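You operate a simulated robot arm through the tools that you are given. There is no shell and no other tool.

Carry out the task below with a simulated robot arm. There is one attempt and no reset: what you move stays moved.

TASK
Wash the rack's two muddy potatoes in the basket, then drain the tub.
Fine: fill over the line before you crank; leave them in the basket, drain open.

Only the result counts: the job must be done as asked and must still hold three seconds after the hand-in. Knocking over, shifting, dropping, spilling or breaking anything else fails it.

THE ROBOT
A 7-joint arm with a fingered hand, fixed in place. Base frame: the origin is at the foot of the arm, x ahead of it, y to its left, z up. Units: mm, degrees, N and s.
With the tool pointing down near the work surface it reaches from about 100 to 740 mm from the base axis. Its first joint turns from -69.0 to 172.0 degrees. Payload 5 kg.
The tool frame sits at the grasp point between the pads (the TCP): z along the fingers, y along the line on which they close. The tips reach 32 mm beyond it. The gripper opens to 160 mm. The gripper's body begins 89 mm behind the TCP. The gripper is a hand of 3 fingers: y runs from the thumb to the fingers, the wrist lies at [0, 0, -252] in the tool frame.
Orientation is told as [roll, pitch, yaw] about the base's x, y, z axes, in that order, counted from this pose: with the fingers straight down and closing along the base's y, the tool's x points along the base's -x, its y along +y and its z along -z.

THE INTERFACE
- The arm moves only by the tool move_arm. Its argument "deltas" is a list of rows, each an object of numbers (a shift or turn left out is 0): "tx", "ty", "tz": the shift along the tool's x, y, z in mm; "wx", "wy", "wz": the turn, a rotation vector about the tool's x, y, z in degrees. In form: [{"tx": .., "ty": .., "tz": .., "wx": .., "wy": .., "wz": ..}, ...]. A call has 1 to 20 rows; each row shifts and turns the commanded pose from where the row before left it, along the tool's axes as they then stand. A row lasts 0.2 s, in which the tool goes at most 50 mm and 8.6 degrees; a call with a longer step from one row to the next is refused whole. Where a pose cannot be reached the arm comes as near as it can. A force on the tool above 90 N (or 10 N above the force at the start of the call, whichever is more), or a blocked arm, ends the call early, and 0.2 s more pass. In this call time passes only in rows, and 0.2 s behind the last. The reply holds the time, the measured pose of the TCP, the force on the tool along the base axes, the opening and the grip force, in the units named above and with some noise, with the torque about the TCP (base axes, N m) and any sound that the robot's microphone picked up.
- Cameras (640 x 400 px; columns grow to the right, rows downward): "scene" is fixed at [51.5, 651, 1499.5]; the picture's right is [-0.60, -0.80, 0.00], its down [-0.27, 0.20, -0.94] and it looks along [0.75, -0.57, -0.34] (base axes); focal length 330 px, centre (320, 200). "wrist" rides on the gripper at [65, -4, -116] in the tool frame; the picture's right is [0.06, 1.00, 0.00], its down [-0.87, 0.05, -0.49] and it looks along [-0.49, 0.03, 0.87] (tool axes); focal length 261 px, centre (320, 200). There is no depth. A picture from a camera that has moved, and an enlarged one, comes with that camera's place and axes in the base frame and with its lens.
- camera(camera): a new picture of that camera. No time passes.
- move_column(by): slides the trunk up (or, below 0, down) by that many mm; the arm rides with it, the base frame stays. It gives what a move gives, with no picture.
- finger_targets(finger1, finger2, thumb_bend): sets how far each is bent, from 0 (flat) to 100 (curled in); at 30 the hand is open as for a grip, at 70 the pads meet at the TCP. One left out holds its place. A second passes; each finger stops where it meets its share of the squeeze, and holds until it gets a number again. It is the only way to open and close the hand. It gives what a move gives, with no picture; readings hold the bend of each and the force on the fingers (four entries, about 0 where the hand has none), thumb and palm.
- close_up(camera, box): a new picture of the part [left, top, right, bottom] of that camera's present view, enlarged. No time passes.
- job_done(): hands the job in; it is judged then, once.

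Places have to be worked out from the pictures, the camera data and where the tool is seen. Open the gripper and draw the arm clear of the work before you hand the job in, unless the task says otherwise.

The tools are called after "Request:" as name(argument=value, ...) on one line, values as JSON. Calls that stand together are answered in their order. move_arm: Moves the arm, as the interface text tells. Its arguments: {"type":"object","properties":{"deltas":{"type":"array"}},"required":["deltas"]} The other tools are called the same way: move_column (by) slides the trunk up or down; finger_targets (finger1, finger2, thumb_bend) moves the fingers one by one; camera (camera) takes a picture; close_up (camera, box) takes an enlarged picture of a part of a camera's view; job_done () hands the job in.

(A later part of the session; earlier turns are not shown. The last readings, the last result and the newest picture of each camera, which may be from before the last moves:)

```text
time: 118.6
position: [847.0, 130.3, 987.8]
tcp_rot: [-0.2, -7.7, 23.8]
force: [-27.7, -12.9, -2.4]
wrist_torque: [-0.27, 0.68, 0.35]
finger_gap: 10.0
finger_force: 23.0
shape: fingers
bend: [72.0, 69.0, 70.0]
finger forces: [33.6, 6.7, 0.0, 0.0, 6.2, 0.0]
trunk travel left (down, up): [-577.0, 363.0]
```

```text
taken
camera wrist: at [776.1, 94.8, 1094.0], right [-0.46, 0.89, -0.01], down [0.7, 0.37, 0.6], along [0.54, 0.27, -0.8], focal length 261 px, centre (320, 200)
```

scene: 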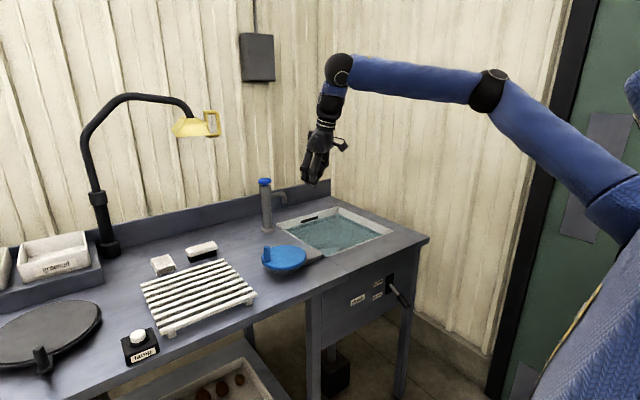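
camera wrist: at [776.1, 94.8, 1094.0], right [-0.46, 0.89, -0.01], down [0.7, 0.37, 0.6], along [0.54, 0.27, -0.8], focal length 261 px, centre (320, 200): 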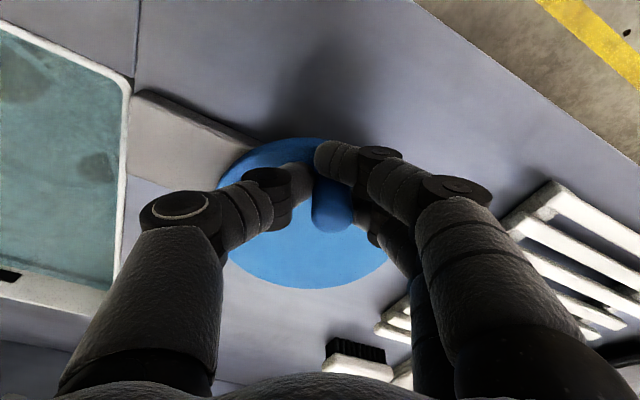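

The disc coasts with some momentum and pushes on the hand. I wait a moment for it to settle and read the forces.

Request:
move_arm(deltas=[{"tz": 0}, {"tz": 0}, {"tz": 0}])

Request:
camera(camera="wrist")

Request:
close_up(camera="scene", box=[240, 190, 400, 290])

```text
time: 119.4
position: [846.5, 134.1, 989.6]
tcp_rot: [0.1, -8.0, 24.0]
force: [-38.6, -2.1, -6.7]
wrist_torque: [-0.31, 1.17, 0.33]
finger_gap: 11.6
finger_force: 34.5
shape: fingers
bend: [71.0, 66.0, 70.0]
finger forces: [51.1, 17.4, 0.0, 0.0, 0.6, 0.0]
trunk travel left (down, up): [-577.0, 363.0]
```

```text
taken
camera wrist: at [775.9, 98.7, 1095.2], right [-0.46, 0.89, -0.01], down [0.7, 0.37, 0.61], along [0.54, 0.27, -0.79], focal length 261 px, centre (320, 200)
```

wrist: 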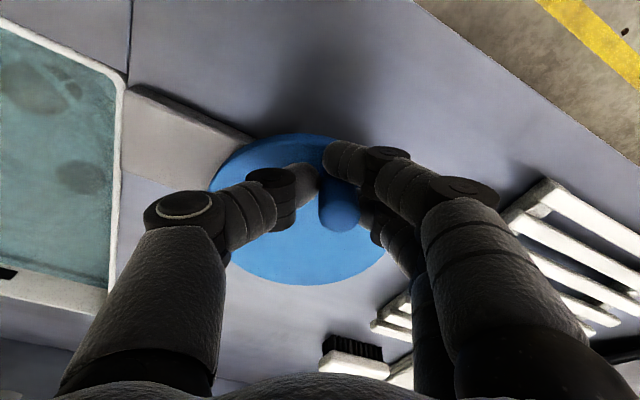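

```text
4.00 times, centred on (320, 240) of scene
camera zoom: at [51.5, 651.0, 1499.5], right [-0.6, -0.8, 0.0], down [-0.27, 0.2, -0.94], along [0.75, -0.57, -0.34], focal length 1319 px, centre (320, 40)
```

zoom: 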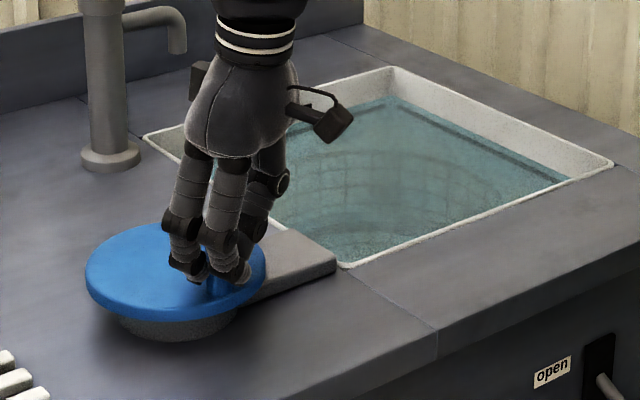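

The fingers are springy along their closing direction, so the peg lagged 13 mm and slipped out of its seat. I re-centre the hand on the peg at ≈(849,147) and grip much harder before continuing, slower.

Request:
move_arm(deltas=[{"tx": -2, "ty": 6, "tz": 0.3}, {"tx": -2, "ty": 6, "tz": 0.3}])

Request:
finger_targets(finger1=85, finger2=85, thumb_bend=78)

Request:
camera(camera="wrist")

```text
time: 120.0
position: [849.6, 150.3, 990.5]
tcp_rot: [-0.1, -8.1, 24.1]
force: [-23.8, 9.6, -3.3]
wrist_torque: [-0.18, 1.22, -0.16]
finger_gap: 14.6
finger_force: 65.1
shape: fingers
bend: [71.0, 65.0, 71.0]
finger forces: [77.4, 53.0, 0.0, 0.1, 0.1, 0.0]
trunk travel left (down, up): [-577.0, 363.0]
```

```text
time: 121.0
position: [847.6, 147.3, 989.9]
tcp_rot: [-0.1, -8.0, 23.9]
force: [-19.2, 0.2, 2.1]
wrist_torque: [0.04, 0.69, 0.08]
finger_gap: 11.6
finger_force: 42.6
shape: fingers
bend: [72.0, 65.0, 73.0]
finger forces: [45.4, 26.8, 0.0, 0.0, 13.1, 0.0]
trunk travel left (down, up): [-577.0, 363.0]
```

```text
taken
camera wrist: at [776.6, 110.9, 1095.3], right [-0.46, 0.89, -0.01], down [0.7, 0.37, 0.61], along [0.54, 0.27, -0.79], focal length 261 px, centre (320, 200)
```

wrist: 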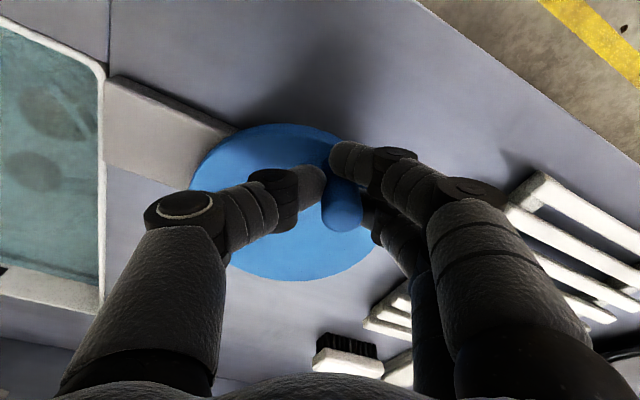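

The peg has slid past finger 1, so this grip is poor. I open, and look where the peg stands to re-grip it centred.

Request:
finger_targets(finger1=58, finger2=58, thumb_bend=58)

Request:
camera(camera="wrist")

Request:
close_up(camera="wrist", box=[240, 120, 440, 260])

```text
time: 122.0
position: [848.6, 147.2, 988.5]
tcp_rot: [-0.1, -7.9, 23.9]
force: [0.4, -1.3, -0.1]
wrist_torque: [-0.01, -0.01, 0.01]
finger_gap: 58.6
finger_force: 0.1
shape: fingers
bend: [57.0, 57.0, 57.0]
finger forces: [0.0, 0.1, 0.1, 0.0, 0.1, 0.1]
trunk travel left (down, up): [-577.0, 363.0]
```

```text
taken
camera wrist: at [777.6, 111.0, 1094.0], right [-0.46, 0.89, -0.01], down [0.7, 0.37, 0.61], along [0.54, 0.27, -0.79], focal length 261 px, centre (320, 200)
```

wrist: 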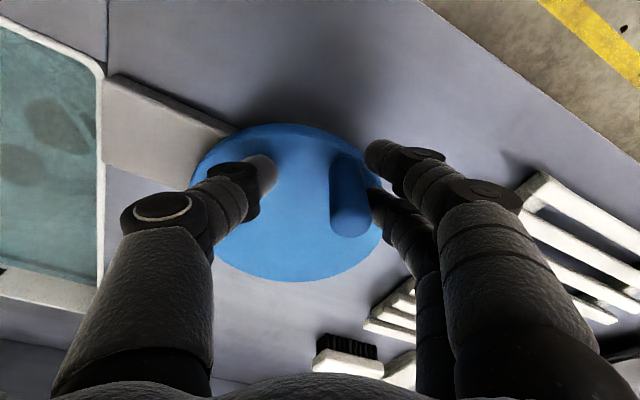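

```text
2.86 times, centred on (340, 190) of wrist
camera zoom: at [777.6, 111.0, 1094.0], right [-0.46, 0.89, -0.01], down [0.7, 0.37, 0.61], along [0.54, 0.27, -0.79], focal length 745 px, centre (263, 229)
```

zoom: 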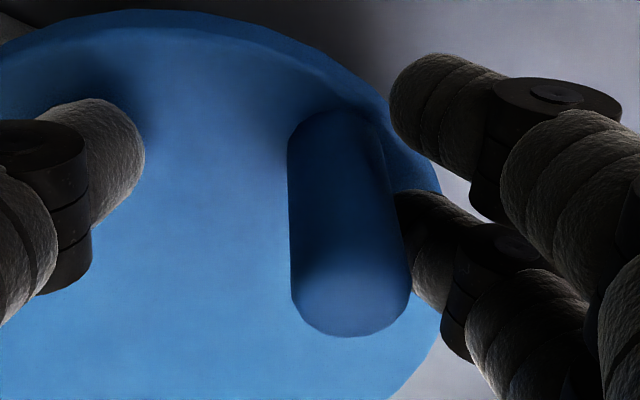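

The peg stands clearly at ≈(849,166), consistent with centre (909,152), radius 61. I centre the hand on it and close in steps, checking that both fingers share the load.

Request:
move_arm(deltas=[{"tx": -4, "ty": 8.5, "tz": 0.5}, {"tx": -4, "ty": 8.5, "tz": 0.5}])

Request:
finger_targets(finger1=64, finger2=64, thumb_bend=64)

Request:
close_up(camera="wrist", box=[240, 120, 440, 260])

```text
time: 122.6
position: [849.3, 165.4, 988.8]
tcp_rot: [-0.1, -7.8, 23.9]
force: [0.1, -0.2, -0.1]
wrist_torque: [-0.01, -0.02, 0.01]
finger_gap: 58.3
finger_force: 0.1
shape: fingers
bend: [57.0, 57.0, 57.0]
finger forces: [0.0, 0.0, 0.1, 0.0, 0.1, 0.0]
trunk travel left (down, up): [-577.0, 363.0]
```

```text
time: 123.6
position: [849.9, 165.4, 987.4]
tcp_rot: [-0.1, -7.9, 24.0]
force: [-1.1, -0.9, -0.5]
wrist_torque: [-0.03, -0.03, 0.01]
finger_gap: 32.9
finger_force: 0.1
shape: fingers
bend: [64.0, 64.0, 64.0]
finger forces: [0.0, 0.0, 0.0, 0.0, 0.1, 0.0]
trunk travel left (down, up): [-577.0, 363.0]
```

```text
2.86 times, centred on (340, 190) of wrist
camera zoom: at [778.1, 130.1, 1094.0], right [-0.46, 0.89, -0.01], down [0.7, 0.37, 0.61], along [0.54, 0.27, -0.79], focal length 745 px, centre (263, 229)
```

zoom: 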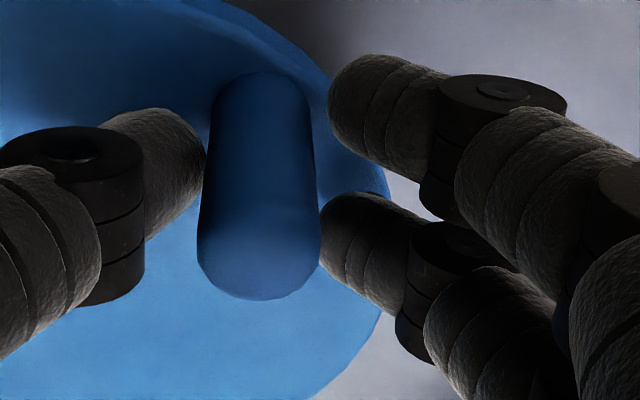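

At fingertip level the peg sits about 6 mm toward finger 1 because of the tilt. I shift the hand by +6 mm along tool x so it centres between the two fingers, then close firmly.

Request:
move_arm(deltas=[{"tx": 6}])

Request:
finger_targets(finger1=70, finger2=70, thumb_bend=69)

Request:
finger_targets(finger1=78, finger2=78, thumb_bend=74)

Request:
close_up(camera="wrist", box=[240, 120, 440, 260])

```text
time: 124.0
position: [842.9, 162.8, 986.9]
tcp_rot: [0.1, -8.0, 23.9]
force: [0.6, -0.1, 0.2]
wrist_torque: [-0.01, -0.02, 0.01]
finger_gap: 33.3
finger_force: 0.0
shape: fingers
bend: [64.0, 64.0, 64.0]
finger forces: [0.0, 0.0, 0.0, 0.1, 0.1, 0.0]
trunk travel left (down, up): [-577.0, 363.0]
```

```text
time: 125.0
position: [844.4, 162.9, 987.5]
tcp_rot: [0.0, -7.9, 23.9]
force: [2.4, -0.9, -1.8]
wrist_torque: [0.02, -0.04, 0.03]
finger_gap: 19.7
finger_force: 4.7
shape: fingers
bend: [70.0, 67.0, 67.0]
finger forces: [0.0, 4.0, 0.0, 0.0, 4.7, 0.1]
trunk travel left (down, up): [-577.0, 363.0]
```

```text
time: 126.0
position: [843.9, 163.4, 987.6]
tcp_rot: [0.0, -7.9, 23.9]
force: [5.7, -1.5, -6.6]
wrist_torque: [-0.1, -0.05, 0.0]
finger_gap: 9.2
finger_force: 12.2
shape: fingers
bend: [78.0, 69.0, 68.0]
finger forces: [0.6, 10.7, 0.0, 0.1, 12.8, 0.0]
trunk travel left (down, up): [-577.0, 363.0]
```

```text
2.86 times, centred on (340, 190) of wrist
camera zoom: at [773.5, 127.6, 1092.6], right [-0.46, 0.89, -0.01], down [0.7, 0.37, 0.61], along [0.54, 0.27, -0.8], focal length 745 px, centre (263, 229)
```

zoom: 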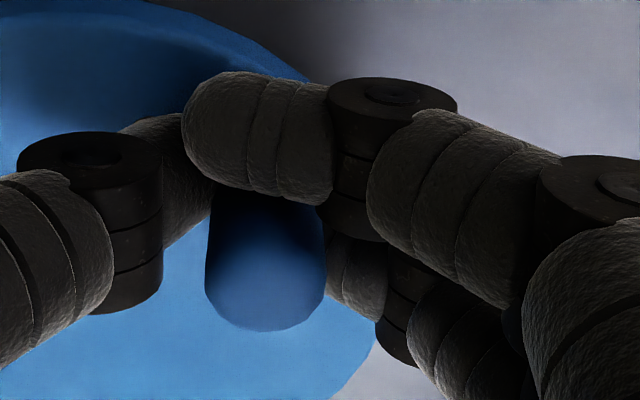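

Finger 1 curled past the peg, so I overshot; the centre lies between the two tries. I open slightly, shift back 3.5 mm and close again.

Request:
finger_targets(finger1=62, finger2=62, thumb_bend=62)

Request:
move_arm(deltas=[{"tx": -3.5}])

Request:
finger_targets(finger1=70, finger2=70, thumb_bend=68)

Request:
close_up(camera="wrist", box=[240, 120, 440, 260])

```text
time: 127.0
position: [843.7, 163.2, 987.5]
tcp_rot: [0.0, -7.9, 23.8]
force: [0.4, -0.2, -0.1]
wrist_torque: [0.0, 0.01, 0.0]
finger_gap: 39.4
finger_force: 0.1
shape: fingers
bend: [62.0, 62.0, 62.0]
finger forces: [0.1, 0.0, 0.1, 0.0, 0.0, 0.1]
trunk travel left (down, up): [-577.0, 363.0]
```

```text
time: 127.4
position: [846.8, 163.9, 987.5]
tcp_rot: [0.0, -7.9, 23.8]
force: [-0.2, -0.2, -0.8]
wrist_torque: [-0.01, 0.0, 0.03]
finger_gap: 39.4
finger_force: 0.1
shape: fingers
bend: [62.0, 62.0, 62.0]
finger forces: [0.1, 0.0, 0.1, 0.0, 0.0, 0.0]
trunk travel left (down, up): [-577.0, 363.0]
```

```text
time: 128.4
position: [846.7, 163.8, 987.8]
tcp_rot: [-0.1, -8.0, 23.9]
force: [0.0, 0.0, -1.7]
wrist_torque: [-0.02, 0.02, 0.01]
finger_gap: 21.4
finger_force: 3.5
shape: fingers
bend: [69.0, 68.0, 67.0]
finger forces: [1.7, 2.2, 0.0, 0.1, 3.6, 0.0]
trunk travel left (down, up): [-577.0, 363.0]
```

```text
2.86 times, centred on (340, 190) of wrist
camera zoom: at [776.1, 128.8, 1093.6], right [-0.46, 0.89, -0.01], down [0.7, 0.37, 0.61], along [0.54, 0.27, -0.79], focal length 745 px, centre (263, 229)
```

zoom: 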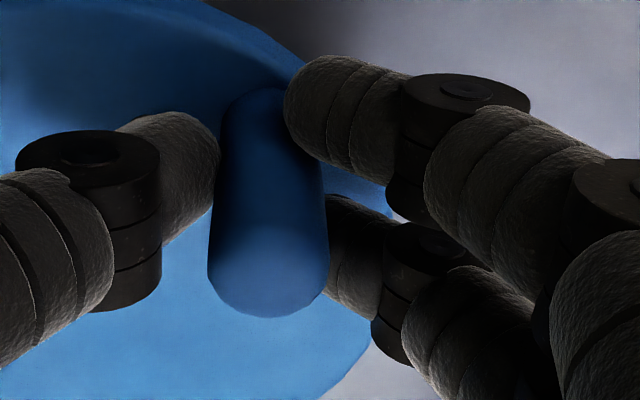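

Now both fingers share the load (1.7/2.2 N against 3.6 N on the thumb), with the peg nested between them. I tighten firmly.

Request:
finger_targets(finger1=84, finger2=84, thumb_bend=75)

```text
time: 129.4
position: [846.5, 163.4, 986.3]
tcp_rot: [0.0, -7.9, 23.8]
force: [-4.4, 0.9, -11.0]
wrist_torque: [-0.02, 0.2, 0.05]
finger_gap: 17.8
finger_force: 20.3
shape: fingers
bend: [72.0, 70.0, 68.0]
finger forces: [14.0, 10.2, 0.0, 0.0, 15.5, 0.0]
trunk travel left (down, up): [-577.0, 363.0]
```

Firm, shared grip. I crank on slowly (9° per step), first 45° to check forces.

Request:
move_arm(deltas=[{"tx": 5.14, "ty": -8.15, "tz": -0.71}, {"tx": 3.82, "ty": -8.86, "tz": -0.53}, {"tx": 2.4, "ty": -9.36, "tz": -0.33}, {"tx": 0.92, "ty": -9.62, "tz": -0.13}, {"tx": -0.58, "ty": -9.65, "tz": 0.08}])

Request:
close_up(camera="wrist", box=[200, 90, 460, 270])

```text
time: 130.6
position: [856.3, 110.8, 986.9]
tcp_rot: [-0.3, -7.9, 23.7]
force: [-29.0, -24.2, -16.2]
wrist_torque: [-0.61, 0.83, 0.2]
finger_gap: 9.4
finger_force: 37.5
shape: fingers
bend: [73.0, 70.0, 69.0]
finger forces: [47.9, 8.7, 0.0, 0.0, 18.3, 0.0]
trunk travel left (down, up): [-577.0, 363.0]
```

```text
2.22 times, centred on (330, 180) of wrist
camera zoom: at [783.6, 76.6, 1093.9], right [-0.46, 0.89, -0.01], down [0.7, 0.37, 0.61], along [0.54, 0.27, -0.8], focal length 579 px, centre (298, 244)
```

zoom: 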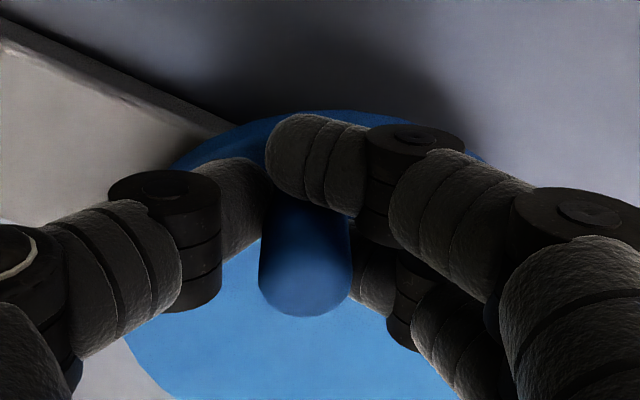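

The peg stayed nested, but a sideways load of about 35 N shows. I wait briefly to see the static value.

Request:
move_arm(deltas=[{"tz": 0}, {"tz": 0}, {"tz": 0}])

Request:
camera(camera="wrist")

```text
time: 131.4
position: [853.0, 114.2, 988.7]
tcp_rot: [0.0, -7.8, 23.8]
force: [-39.9, -27.1, -16.8]
wrist_torque: [-0.67, 1.01, -0.06]
finger_gap: 10.3
finger_force: 43.1
shape: fingers
bend: [74.0, 70.0, 69.0]
finger forces: [53.8, 12.5, 0.0, 0.0, 19.8, 0.0]
trunk travel left (down, up): [-577.0, 363.0]
```

```text
taken
camera wrist: at [781.9, 79.7, 1094.8], right [-0.46, 0.89, -0.01], down [0.7, 0.37, 0.61], along [0.54, 0.27, -0.79], focal length 261 px, centre (320, 200)
```

wrist: 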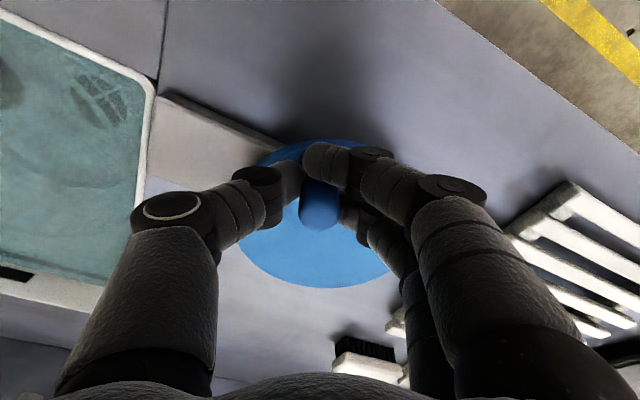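

Finger 1 keeps sliding off the side of the peg. A better hold is to pinch the peg between thumb and finger 2 with finger 1 hooked past it as a side guard. I open and locate the peg again.

Request:
finger_targets(finger1=60, finger2=60, thumb_bend=60)

Request:
close_up(camera="wrist", box=[240, 120, 440, 260])

Request:
close_up(camera="scene", box=[230, 190, 400, 290])

```text
time: 132.4
position: [851.4, 119.4, 992.4]
tcp_rot: [0.1, -8.4, 24.1]
force: [-45.3, -12.4, 13.4]
wrist_torque: [-0.31, 1.46, 0.78]
finger_gap: 38.1
finger_force: 25.5
shape: fingers
bend: [73.0, 59.0, 60.0]
finger forces: [48.9, 2.4, 0.0, 0.0, 0.0, 0.1]
trunk travel left (down, up): [-577.0, 363.0]
```

```text
2.86 times, centred on (340, 190) of wrist
camera zoom: at [779.3, 83.5, 1098.6], right [-0.46, 0.89, -0.01], down [0.7, 0.37, 0.61], along [0.54, 0.28, -0.79], focal length 745 px, centre (263, 229)
```

zoom: 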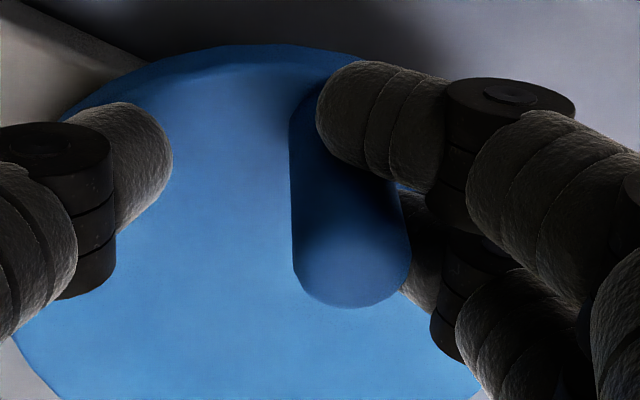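

```text
3.76 times, centred on (315, 240) of scene
camera zoom: at [51.5, 651.0, 1499.5], right [-0.6, -0.8, 0.0], down [-0.27, 0.2, -0.94], along [0.75, -0.57, -0.34], focal length 1242 px, centre (339, 49)
```

zoom: 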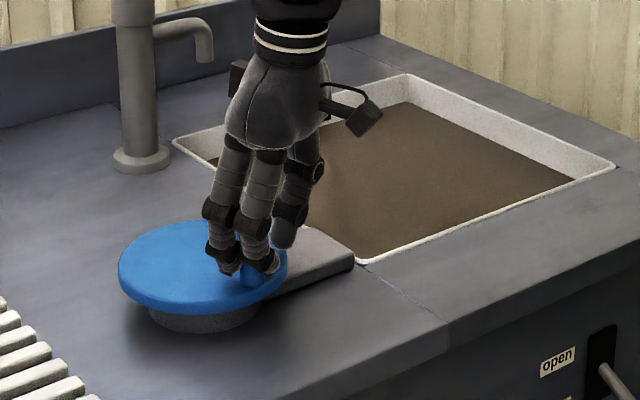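

The water has turned brown, so mud is coming off. Finger 1 is wedged sideways against the peg; I move the hand 6 mm along tool x to free it.

Request:
move_arm(deltas=[{"tx": 3}, {"tx": 3}])

Request:
close_up(camera="wrist", box=[240, 120, 440, 260])

Request:
close_up(camera="scene", box=[240, 165, 400, 265])

```text
time: 133.0
position: [849.0, 112.9, 986.9]
tcp_rot: [-0.1, -8.1, 23.8]
force: [0.3, 4.3, 2.5]
wrist_torque: [0.17, 0.01, 0.03]
finger_gap: 46.7
finger_force: 2.3
shape: fingers
bend: [60.0, 57.0, 60.0]
finger forces: [0.1, 4.0, 0.1, 0.1, 0.1, 0.0]
trunk travel left (down, up): [-577.0, 363.0]
```

```text
2.86 times, centred on (340, 190) of wrist
camera zoom: at [778.7, 78.7, 1092.4], right [-0.46, 0.89, -0.01], down [0.7, 0.37, 0.61], along [0.54, 0.27, -0.79], focal length 745 px, centre (263, 229)
```

zoom: 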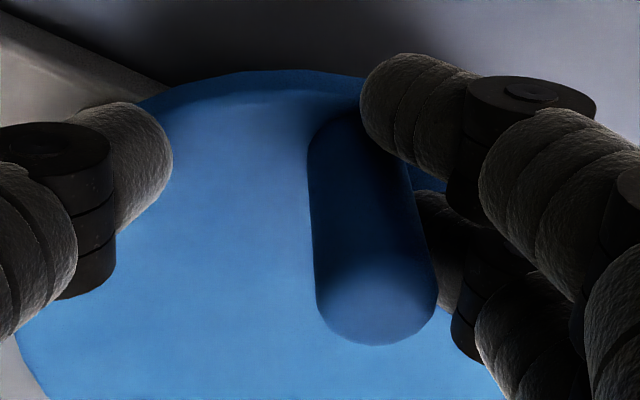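

```text
4.00 times, centred on (320, 215) of scene
camera zoom: at [51.5, 651.0, 1499.5], right [-0.6, -0.8, 0.0], down [-0.27, 0.2, -0.94], along [0.75, -0.57, -0.34], focal length 1319 px, centre (320, 140)
```

zoom: 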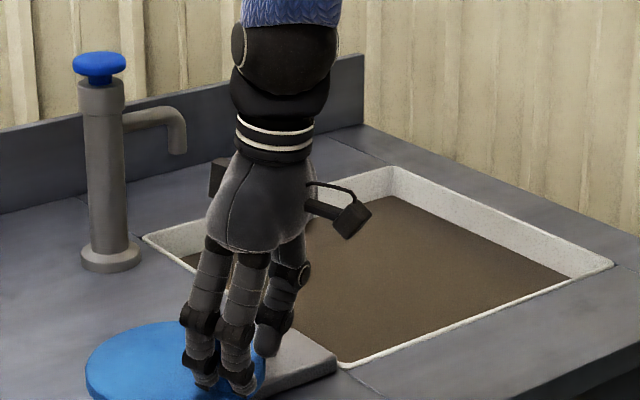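

The tub water is opaque brown. To be sure the wash is complete I'll crank further with a better hold: peg between thumb and finger 2, finger 1 hooked past it. I re-centre accordingly.

Request:
move_arm(deltas=[{"tx": -0.8, "ty": 11.4, "tz": 0.1}, {"tx": -0.8, "ty": 11.4, "tz": 0.1}])

Request:
finger_targets(finger1=80)

Request:
finger_targets(finger2=72, thumb_bend=70)

Request:
close_up(camera="wrist", box=[240, 120, 440, 260])

```text
time: 133.6
position: [841.3, 134.8, 987.6]
tcp_rot: [-0.1, -8.0, 23.9]
force: [2.4, -4.5, 1.2]
wrist_torque: [-0.12, -0.08, -0.03]
finger_gap: 53.5
finger_force: 2.3
shape: fingers
bend: [60.0, 60.0, 58.0]
finger forces: [0.0, 0.0, 0.1, 0.0, 4.8, 0.1]
trunk travel left (down, up): [-577.0, 363.0]
```

```text
time: 134.6
position: [842.1, 137.7, 987.2]
tcp_rot: [-0.1, -7.9, 23.9]
force: [0.6, -0.5, 0.6]
wrist_torque: [0.0, -0.02, 0.03]
finger_gap: 19.4
finger_force: 0.0
shape: fingers
bend: [80.0, 60.0, 60.0]
finger forces: [0.0, 0.0, 0.0, 0.0, 0.0, 0.1]
trunk travel left (down, up): [-577.0, 363.0]
```

```text
time: 135.6
position: [840.6, 136.0, 987.1]
tcp_rot: [-0.1, -8.0, 23.7]
force: [-0.3, -0.5, -2.8]
wrist_torque: [-0.05, 0.04, 0.04]
finger_gap: 9.8
finger_force: 5.9
shape: fingers
bend: [80.0, 68.0, 68.0]
finger forces: [0.0, 5.3, 0.0, 0.0, 7.5, 0.0]
trunk travel left (down, up): [-577.0, 363.0]
```

```text
2.86 times, centred on (340, 190) of wrist
camera zoom: at [770.3, 101.4, 1092.4], right [-0.46, 0.89, -0.01], down [0.7, 0.37, 0.61], along [0.54, 0.27, -0.79], focal length 745 px, centre (263, 229)
```

zoom: 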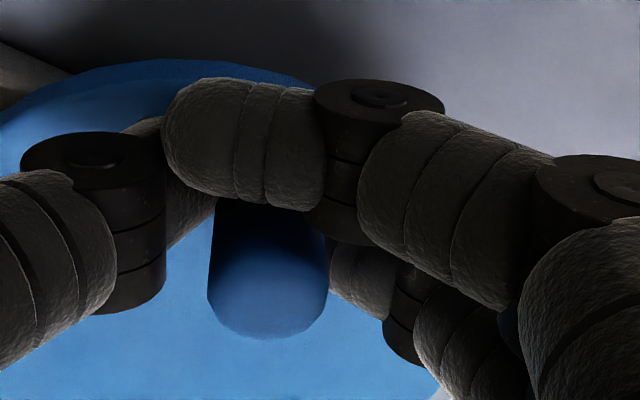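

Now finger 1 is hooked past the peg without load and thumb/finger 2 pinch it. I tighten the pinch.

Request:
finger_targets(finger2=86, thumb_bend=76)

```text
time: 136.6
position: [841.4, 136.1, 986.5]
tcp_rot: [-0.1, -7.9, 23.9]
force: [1.3, 0.9, -5.8]
wrist_torque: [0.03, -0.01, 0.05]
finger_gap: 9.0
finger_force: 14.4
shape: fingers
bend: [80.0, 68.0, 68.0]
finger forces: [0.1, 12.4, 0.1, 0.1, 15.6, 0.1]
trunk travel left (down, up): [-577.0, 363.0]
```

Pinch of about 14 N. I crank on 45° and check.

Request:
move_arm(deltas=[{"tx": 1.73, "ty": -9.44, "tz": -0.24}, {"tx": 0.25, "ty": -9.6, "tz": -0.03}, {"tx": -1.24, "ty": -9.52, "tz": 0.17}, {"tx": -2.7, "ty": -9.21, "tz": 0.37}, {"tx": -4.09, "ty": -8.67, "tz": 0.57}])

Request:
close_up(camera="wrist", box=[200, 90, 460, 270])

```text
time: 137.8
position: [867.3, 95.8, 986.9]
tcp_rot: [0.1, -8.0, 23.8]
force: [6.9, 3.0, 1.4]
wrist_torque: [0.12, -0.14, 0.07]
finger_gap: 6.9
finger_force: 14.6
shape: fingers
bend: [80.0, 68.0, 69.0]
finger forces: [0.0, 10.6, 0.0, 0.1, 17.9, 0.0]
trunk travel left (down, up): [-577.0, 363.0]
```

```text
2.22 times, centred on (330, 180) of wrist
camera zoom: at [795.8, 60.8, 1092.5], right [-0.46, 0.89, -0.01], down [0.7, 0.37, 0.61], along [0.54, 0.27, -0.79], focal length 579 px, centre (298, 244)
```

zoom: 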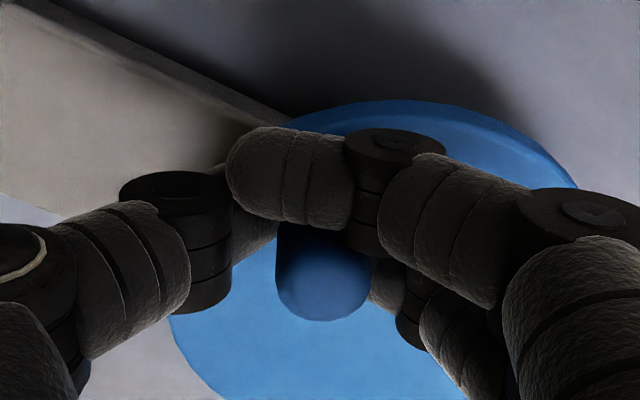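

Forces are small and the hold is good. I continue with the next 72°.

Request:
move_arm(deltas=[{"tx": -5.39, "ty": -7.91, "tz": 0.75}, {"tx": -6.55, "ty": -6.97, "tz": 0.91}, {"tx": -7.55, "ty": -5.85, "tz": 1.05}, {"tx": -8.36, "ty": -4.58, "tz": 1.16}, {"tx": -8.97, "ty": -3.21, "tz": 1.24}, {"tx": -9.35, "ty": -1.75, "tz": 1.3}, {"tx": -9.51, "ty": -0.25, "tz": 1.32}, {"tx": -9.43, "ty": 1.25, "tz": 1.31}])

Request:
close_up(camera="wrist", box=[200, 90, 460, 270])

```text
time: 139.6
position: [941.6, 97.2, 987.4]
tcp_rot: [0.0, -8.2, 23.8]
force: [19.3, -12.3, 4.0]
wrist_torque: [-0.33, -0.38, 0.11]
finger_gap: 9.4
finger_force: 20.0
shape: fingers
bend: [80.0, 70.0, 69.0]
finger forces: [7.0, 7.7, 0.0, 0.0, 26.2, 0.1]
trunk travel left (down, up): [-577.0, 363.0]
```

```text
2.22 times, centred on (330, 180) of wrist
camera zoom: at [870.2, 61.9, 1092.5], right [-0.46, 0.89, -0.01], down [0.7, 0.37, 0.61], along [0.54, 0.27, -0.79], focal length 579 px, centre (298, 244)
```

zoom: 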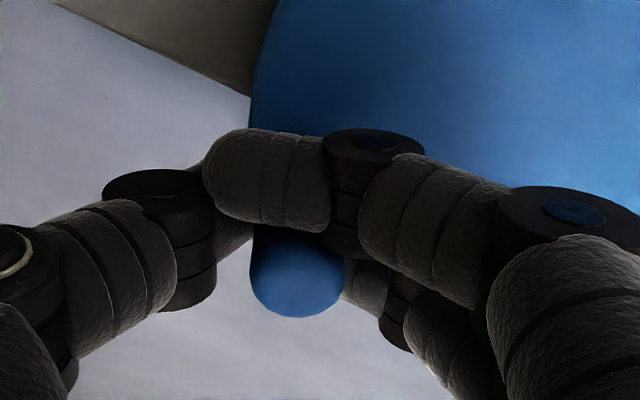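

The hold is still good; a slight outward pull suggests adding 2–3 mm. I continue around with that correction.

Request:
move_arm(deltas=[{"tx": -9.9, "ty": -0.3, "tz": 1.4}, {"tx": -8.59, "ty": 4.13, "tz": 1.19}, {"tx": -7.84, "ty": 5.44, "tz": 1.09}, {"tx": -6.9, "ty": 6.61, "tz": 0.96}, {"tx": -5.79, "ty": 7.62, "tz": 0.8}, {"tx": -4.54, "ty": 8.44, "tz": 0.63}, {"tx": -3.18, "ty": 9.05, "tz": 0.44}])

Request:
close_up(camera="wrist", box=[200, 90, 460, 270])

```text
time: 141.2
position: [963.0, 158.3, 986.5]
tcp_rot: [0.1, -7.9, 24.2]
force: [12.0, 8.8, 4.8]
wrist_torque: [0.28, -0.3, 0.05]
finger_gap: 9.2
finger_force: 15.7
shape: fingers
bend: [80.0, 70.0, 69.0]
finger forces: [0.0, 18.8, 0.0, 0.1, 13.4, 0.1]
trunk travel left (down, up): [-577.0, 363.0]
```

```text
2.22 times, centred on (330, 180) of wrist
camera zoom: at [892.4, 122.5, 1092.3], right [-0.47, 0.89, -0.01], down [0.7, 0.37, 0.61], along [0.54, 0.28, -0.79], focal length 579 px, centre (298, 244)
```

zoom: 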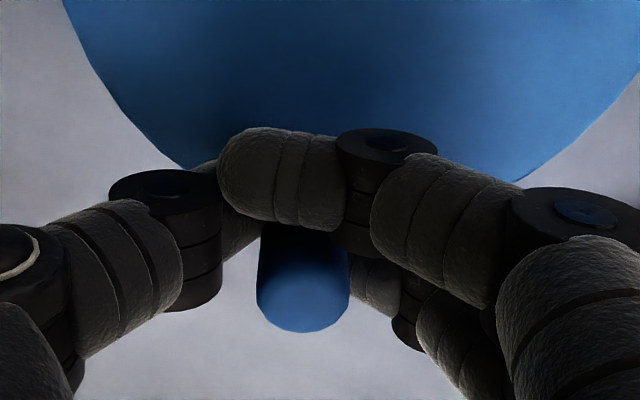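

Still well held, now at the far side. I continue through the upper part of the circle, removing the earlier offset on the way.

Request:
move_arm(deltas=[{"tx": -1.73, "ty": 9.44, "tz": 0.24}, {"tx": -0.25, "ty": 9.6, "tz": 0.03}, {"tx": 1.6, "ty": 10.5, "tz": -0.2}, {"tx": 3.1, "ty": 10.2, "tz": -0.4}, {"tx": 4.2, "ty": 9.7, "tz": -0.6}, {"tx": 5.39, "ty": 7.91, "tz": -0.75}, {"tx": 6.55, "ty": 6.97, "tz": -0.91}])

Request:
close_up(camera="wrist", box=[200, 90, 460, 270])

```text
time: 142.8
position: [918.8, 204.4, 986.5]
tcp_rot: [0.0, -7.8, 24.0]
force: [-10.0, -5.5, -2.4]
wrist_torque: [-0.07, 0.21, 0.05]
finger_gap: 9.0
finger_force: 14.1
shape: fingers
bend: [80.0, 69.0, 69.0]
finger forces: [0.0, 10.1, 0.0, 0.0, 18.9, 0.0]
trunk travel left (down, up): [-577.0, 363.0]
```

```text
2.22 times, centred on (330, 180) of wrist
camera zoom: at [848.5, 169.4, 1092.1], right [-0.46, 0.89, -0.01], down [0.7, 0.37, 0.6], along [0.54, 0.27, -0.8], focal length 579 px, centre (298, 244)
```

zoom: 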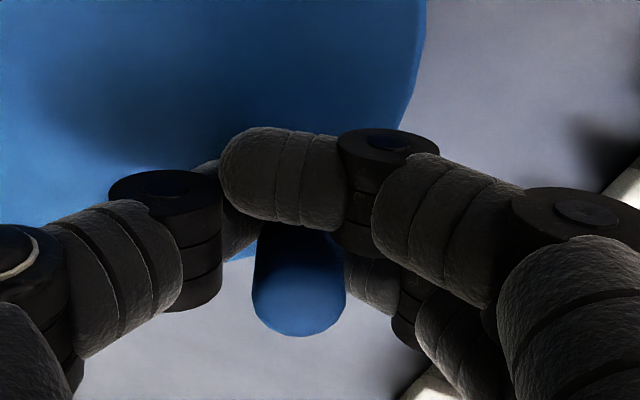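

Forces remain about 11 N. I complete the revolution back to the near side.

Request:
move_arm(deltas=[{"tx": 7.55, "ty": 5.85, "tz": -1.05}, {"tx": 8.36, "ty": 4.58, "tz": -1.16}, {"tx": 8.97, "ty": 3.21, "tz": -1.24}, {"tx": 9.35, "ty": 1.75, "tz": -1.3}, {"tx": 9.51, "ty": 0.25, "tz": -1.32}, {"tx": 9.43, "ty": -1.25, "tz": -1.31}, {"tx": 9.12, "ty": -2.73, "tz": -1.27}])

Request:
close_up(camera="wrist", box=[200, 90, 460, 270])

Request:
close_up(camera="scene", box=[230, 165, 400, 290])

```text
time: 144.4
position: [856.3, 189.4, 987.8]
tcp_rot: [0.0, -7.9, 24.0]
force: [-15.7, 7.8, -0.9]
wrist_torque: [0.15, 0.37, 0.44]
finger_gap: 5.6
finger_force: 7.6
shape: fingers
bend: [80.0, 68.0, 71.0]
finger forces: [0.1, 15.5, 0.1, 0.0, 0.0, 0.0]
trunk travel left (down, up): [-577.0, 363.0]
```

```text
2.22 times, centred on (330, 180) of wrist
camera zoom: at [784.7, 154.4, 1093.8], right [-0.46, 0.89, -0.01], down [0.7, 0.37, 0.61], along [0.54, 0.27, -0.8], focal length 579 px, centre (298, 244)
```

zoom: 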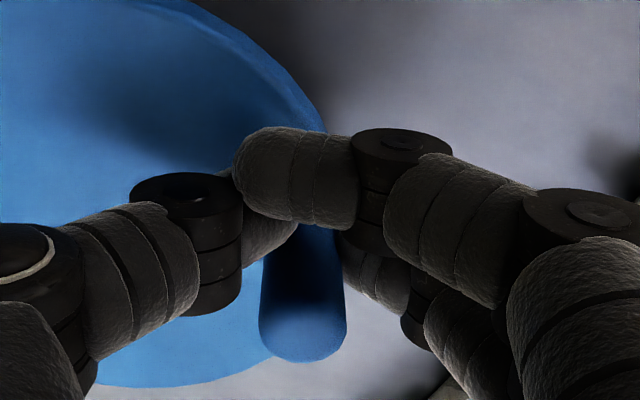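

```text
3.20 times, centred on (315, 228) of scene
camera zoom: at [51.5, 651.0, 1499.5], right [-0.6, -0.8, 0.0], down [-0.27, 0.2, -0.94], along [0.75, -0.57, -0.34], focal length 1056 px, centre (336, 112)
```

zoom: 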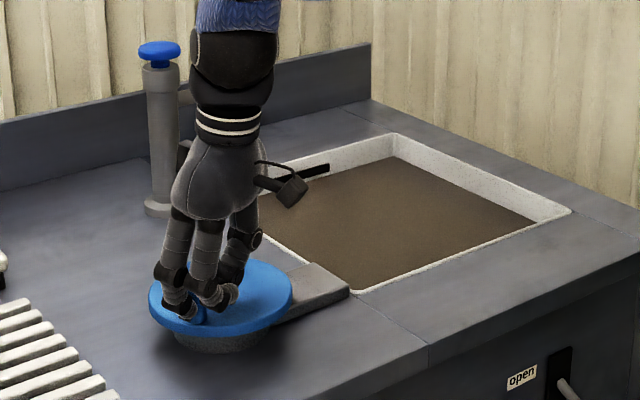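

The peg has slipped to the open side of the pinch after about 300° this stretch, making over one full net turn in brown water. I release the peg and rise off the crank.

Request:
finger_targets(finger1=52, finger2=52, thumb_bend=52)

Request:
camera(camera="wrist")

```text
time: 145.4
position: [858.7, 189.5, 986.0]
tcp_rot: [0.0, -7.9, 23.9]
force: [0.0, -0.4, 2.2]
wrist_torque: [-0.12, -0.04, -0.01]
finger_gap: 79.0
finger_force: 0.8
shape: fingers
bend: [52.0, 52.0, 52.0]
finger forces: [0.0, 0.0, 0.0, 0.0, 2.3, 0.0]
trunk travel left (down, up): [-577.0, 363.0]
```

```text
taken
camera wrist: at [787.1, 153.9, 1093.1], right [-0.46, 0.89, -0.01], down [0.7, 0.37, 0.61], along [0.54, 0.27, -0.79], focal length 261 px, centre (320, 200)
```

wrist: 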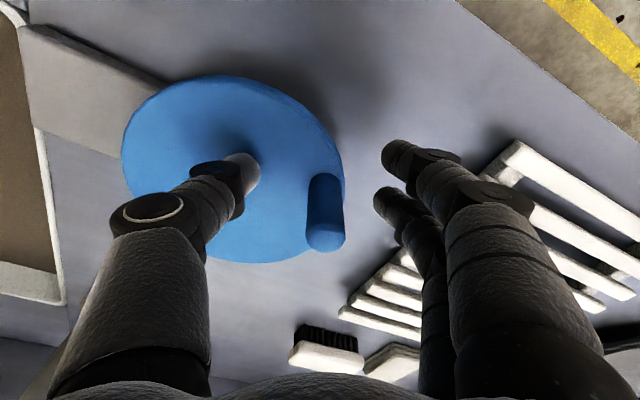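

Released cleanly. I rise off the crank, then turn and move to the front of the bench to look at the drain lever.

Request:
move_arm(deltas=[{"tx": -5, "tz": -36.3}, {"tx": -5, "tz": -36.3}, {"tx": -5, "tz": -36.3}, {"wy": 8}, {"wz": 8}, {"wz": 8}, {"wz": 8}])

Request:
move_arm(deltas=[{"tx": 30, "ty": -38}, {"tx": 30, "ty": -38}, {"tx": 30, "ty": -38}, {"tx": 30, "ty": -38}, {"tx": 30, "ty": -38}, {"tx": 30, "ty": -38}, {"tx": 30, "ty": -38}, {"tx": 30, "ty": -38}, {"tx": 30, "ty": -38}, {"tx": 30, "ty": -38}])

Request:
camera(camera="wrist")

Request:
camera(camera="scene")

```text
time: 147.0
position: [858.7, 188.2, 1097.1]
tcp_rot: [0.0, 0.1, -0.3]
force: [-0.1, -0.9, 0.8]
wrist_torque: [0.05, 0.03, 0.01]
finger_gap: 79.2
finger_force: 0.0
shape: fingers
bend: [52.0, 52.0, 52.0]
finger forces: [0.0, 0.0, 0.0, 0.1, 0.1, 0.1]
trunk travel left (down, up): [-577.0, 363.0]
```

```text
time: 149.2
position: [556.9, -191.5, 1097.0]
tcp_rot: [0.0, 0.0, -0.1]
force: [-0.3, -0.5, 0.4]
wrist_torque: [0.04, -0.05, 0.02]
finger_gap: 78.9
finger_force: 0.0
shape: fingers
bend: [52.0, 52.0, 52.0]
finger forces: [0.0, 0.0, 0.0, 0.0, 0.0, 0.0]
trunk travel left (down, up): [-577.0, 363.0]
```

```text
taken
camera wrist: at [492.2, -194.6, 1213.7], right [-0.06, 1.0, 0.0], down [0.87, 0.05, 0.49], along [0.49, 0.03, -0.87], focal length 261 px, centre (320, 200)
```

wrist: 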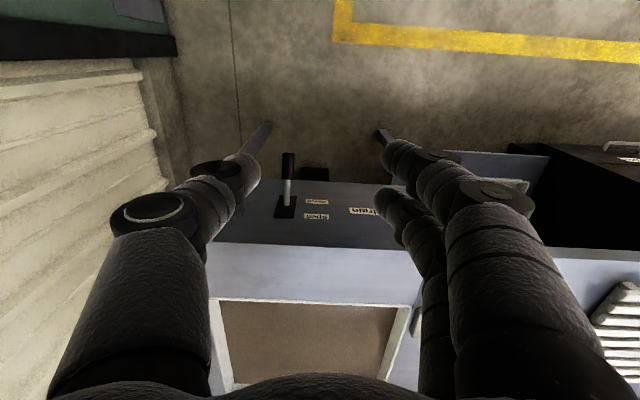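

```text
taken
```

scene: 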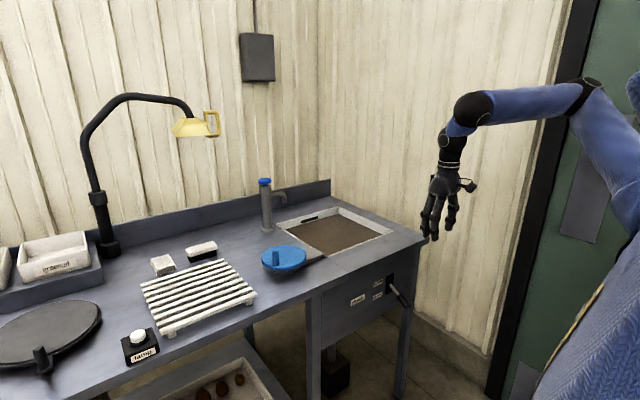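

Triangulation puts the lever pivot at about (776,−250,741) and its handle tip at (684,−250,678), pointing about 34° down. I align to y=−250, tilt the hand 35° and lower the trunk.

Request:
move_arm(deltas=[{"ty": -29}, {"ty": -29}, {"wy": -7}, {"wy": -7}, {"wy": -7}, {"wy": -7}, {"wy": -7}])

Request:
move_column(by=-220)

Request:
camera(camera="wrist")

Request:
camera(camera="scene")

```text
time: 150.8
position: [560.2, -233.0, 1109.7]
tcp_rot: [-0.1, -24.5, -0.1]
force: [-0.1, 0.0, -0.9]
wrist_torque: [-0.01, 0.01, -0.02]
finger_gap: 78.8
finger_force: 0.2
shape: fingers
bend: [52.0, 52.0, 52.0]
finger forces: [0.0, 0.0, 0.0, 0.0, 0.1, 0.0]
out of reach, approached as far as the arm can: row 6, 7
trunk travel left (down, up): [-577.0, 363.0]
```

```text
time: 153.2
position: [561.4, -232.3, 890.5]
tcp_rot: [0.0, -24.5, -0.1]
force: [0.1, -0.9, -0.1]
wrist_torque: [0.04, 0.0, 0.01]
finger_gap: 79.1
finger_force: 0.0
shape: fingers
bend: [52.0, 52.0, 52.0]
finger forces: [0.1, 0.0, 0.1, 0.1, 0.0, 0.1]
trunk travel left (down, up): [-357.0, 583.0]
```

```text
taken
camera wrist: at [454.6, -234.4, 969.5], right [-0.05, 1.0, -0.03], down [0.59, 0.05, 0.81], along [0.81, 0.03, -0.59], focal length 261 px, centre (320, 200)
```

wrist: 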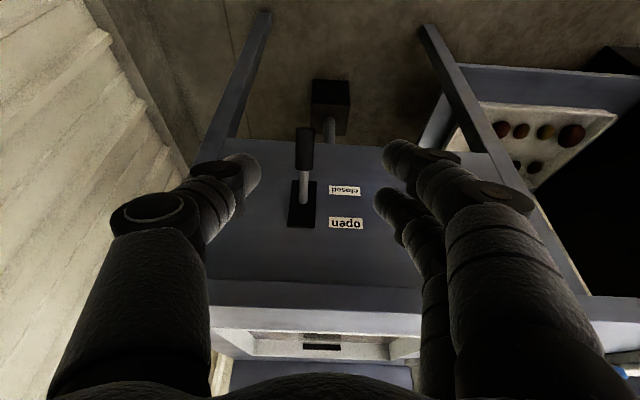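

```text
taken
```

scene: 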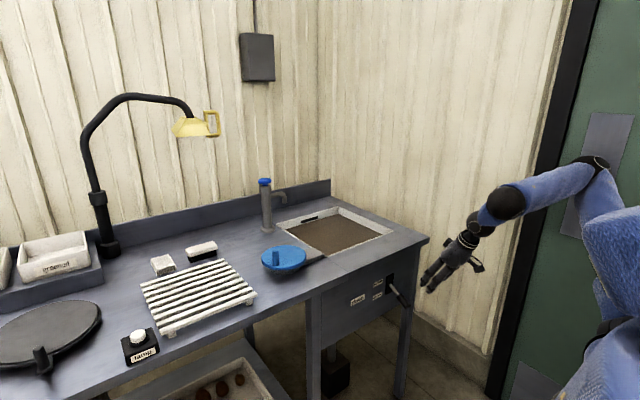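

The lever's handle is well in view; its plane is at y≈−248. I move diagonally forward and down to a point just above and before the handle.

Request:
move_arm(deltas=[{"tx": -4.9, "ty": -3.9, "tz": 36.7}, {"tx": -4.9, "ty": -3.9, "tz": 36.7}, {"tx": -4.9, "ty": -3.9, "tz": 36.7}, {"tx": -4.9, "ty": -3.9, "tz": 36.7}])

Request:
camera(camera="wrist")

Request:
close_up(camera="scene", box=[330, 200, 530, 340])

```text
time: 154.2
position: [638.3, -248.8, 764.5]
tcp_rot: [-0.1, -24.5, -0.1]
force: [0.3, -0.7, -0.4]
wrist_torque: [-0.01, 0.0, -0.04]
finger_gap: 79.1
finger_force: 0.1
shape: fingers
bend: [52.0, 52.0, 52.0]
finger forces: [0.1, 0.0, 0.0, 0.0, 0.0, 0.0]
trunk travel left (down, up): [-357.0, 583.0]
```

```text
taken
camera wrist: at [532.4, -250.9, 843.1], right [-0.05, 1.0, -0.03], down [0.59, 0.05, 0.81], along [0.81, 0.03, -0.59], focal length 261 px, centre (320, 200)
```

wrist: 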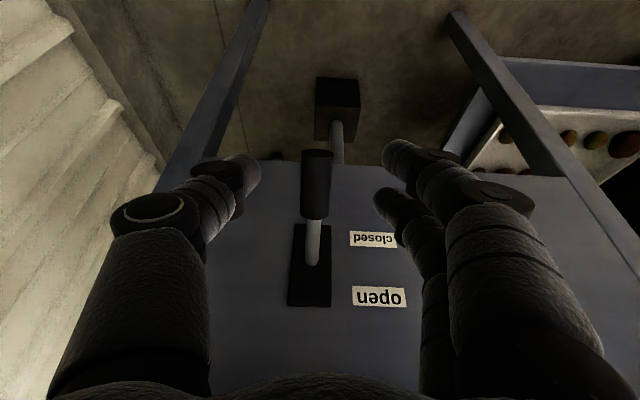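

```text
2.86 times, centred on (430, 270) of scene
camera zoom: at [51.5, 651.0, 1499.5], right [-0.6, -0.8, 0.0], down [-0.27, 0.2, -0.94], along [0.75, -0.57, -0.34], focal length 942 px, centre (6, 0)
```

zoom: 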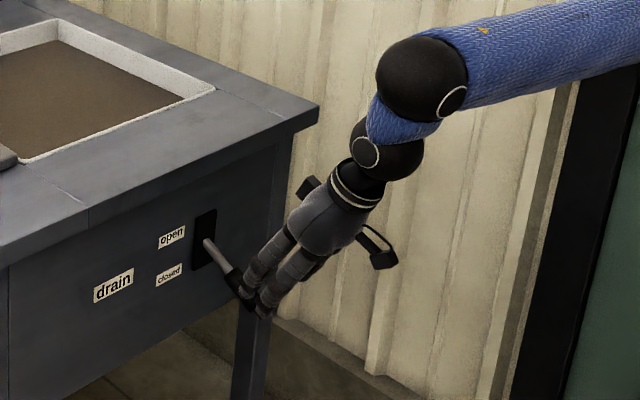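

The handle's grip centre works out to (710,−249,697). I advance so the fingers straddle it.

Request:
move_arm(deltas=[{"tx": -12.2, "tz": 29.2}, {"tx": -12.2, "tz": 29.2}, {"tx": -12.2, "tz": 29.2}])

Request:
camera(camera="wrist")

Request:
close_up(camera="scene", box=[340, 220, 480, 340])

```text
time: 154.9
position: [708.5, -248.1, 699.8]
tcp_rot: [0.1, -24.5, -0.1]
force: [-0.1, 0.1, -0.4]
wrist_torque: [0.0, -0.02, -0.01]
finger_gap: 78.9
finger_force: 0.0
shape: fingers
bend: [52.0, 52.0, 52.0]
finger forces: [0.0, 0.0, 0.0, 0.0, 0.0, 0.0]
trunk travel left (down, up): [-357.0, 583.0]
```

```text
taken
camera wrist: at [602.4, -251.2, 778.6], right [-0.05, 1.0, -0.03], down [0.59, 0.05, 0.81], along [0.81, 0.03, -0.59], focal length 261 px, centre (320, 200)
```

wrist: 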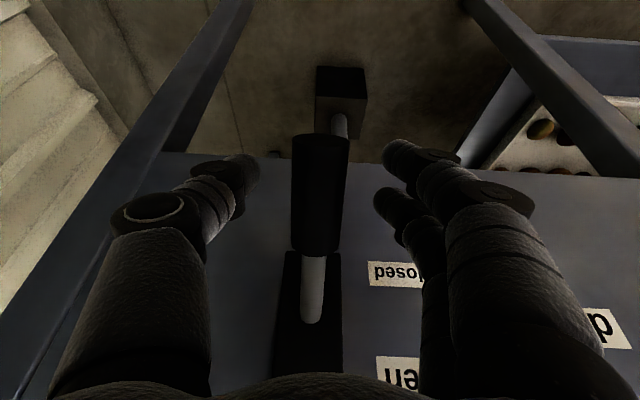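

```text
3.33 times, centred on (410, 280) of scene
camera zoom: at [51.5, 651.0, 1499.5], right [-0.6, -0.8, 0.0], down [-0.27, 0.2, -0.94], along [0.75, -0.57, -0.34], focal length 1099 px, centre (20, -67)
```

zoom: 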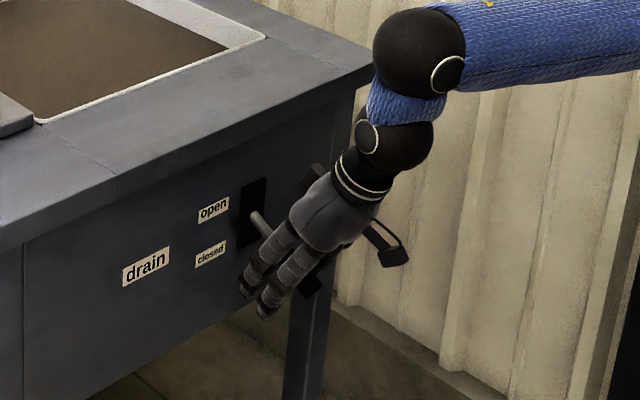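

The handle lies centred between thumb and fingers. I close on it in two stages.

Request:
finger_targets(finger1=64, finger2=64, thumb_bend=64)

Request:
finger_targets(finger1=74, finger2=74, thumb_bend=71)

Request:
camera(camera="wrist")

```text
time: 155.9
position: [708.4, -248.1, 699.9]
tcp_rot: [0.0, -24.6, -0.1]
force: [0.6, -1.0, -0.8]
wrist_torque: [0.01, 0.0, -0.04]
finger_gap: 33.1
finger_force: 0.0
shape: fingers
bend: [64.0, 64.0, 64.0]
finger forces: [0.1, 0.1, 0.0, 0.1, 0.1, 0.1]
trunk travel left (down, up): [-357.0, 583.0]
```

```text
time: 156.9
position: [708.2, -247.6, 700.0]
tcp_rot: [0.0, -24.4, -0.1]
force: [-0.4, -2.2, -2.3]
wrist_torque: [-0.04, 0.01, -0.02]
finger_gap: 9.9
finger_force: 5.2
shape: fingers
bend: [73.0, 73.0, 69.0]
finger forces: [2.6, 2.1, 0.0, 0.0, 4.8, 0.0]
trunk travel left (down, up): [-357.0, 583.0]
```

```text
taken
camera wrist: at [602.2, -250.9, 778.6], right [-0.05, 1.0, -0.03], down [0.59, 0.05, 0.81], along [0.81, 0.03, -0.59], focal length 261 px, centre (320, 200)
```

wrist: 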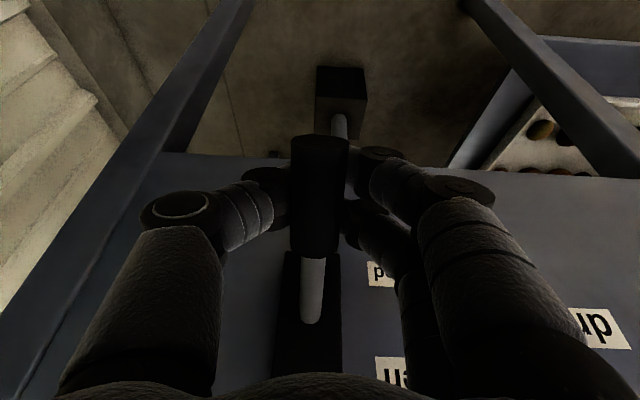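

The fingertips have curled around and under the handle. I lift it along its arc, first about 30°.

Request:
move_arm(deltas=[{"tx": 0.8, "tz": -9.4}, {"tx": 0, "tz": -9.4}, {"tx": -1.8, "tz": -10.1}, {"tx": -2.5, "tz": -10.1}])

Request:
close_up(camera="scene", box=[340, 220, 480, 340])

```text
time: 157.9
position: [695.0, -247.7, 739.4]
tcp_rot: [0.0, -24.6, -0.1]
force: [0.2, 0.2, 1.6]
wrist_torque: [0.02, -0.02, 0.01]
finger_gap: 5.8
finger_force: 0.0
shape: fingers
bend: [74.0, 74.0, 71.0]
finger forces: [0.1, 0.0, 0.0, 0.1, 0.0, 0.0]
trunk travel left (down, up): [-357.0, 583.0]
```

```text
3.33 times, centred on (410, 280) of scene
camera zoom: at [51.5, 651.0, 1499.5], right [-0.6, -0.8, 0.0], down [-0.27, 0.2, -0.94], along [0.75, -0.57, -0.34], focal length 1099 px, centre (20, -67)
```

zoom: 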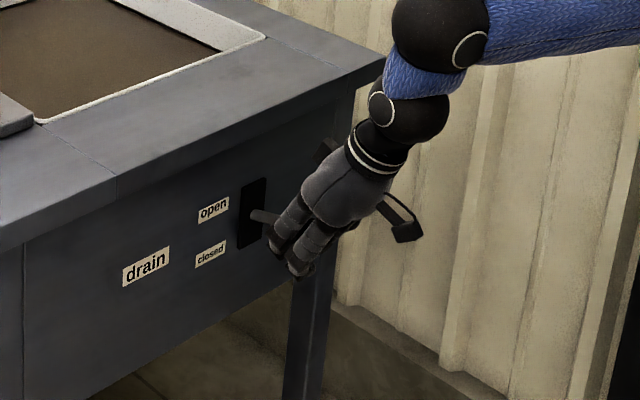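

The lever seems to follow. I check with the wrist camera before continuing.

Request:
camera(camera="wrist")

```text
taken
camera wrist: at [589.8, -250.3, 816.9], right [-0.06, 1.0, -0.03], down [0.59, 0.05, 0.81], along [0.81, 0.03, -0.59], focal length 261 px, centre (320, 200)
```

wrist: 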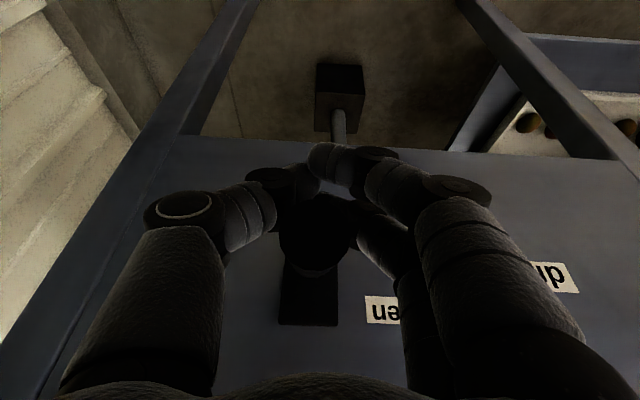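

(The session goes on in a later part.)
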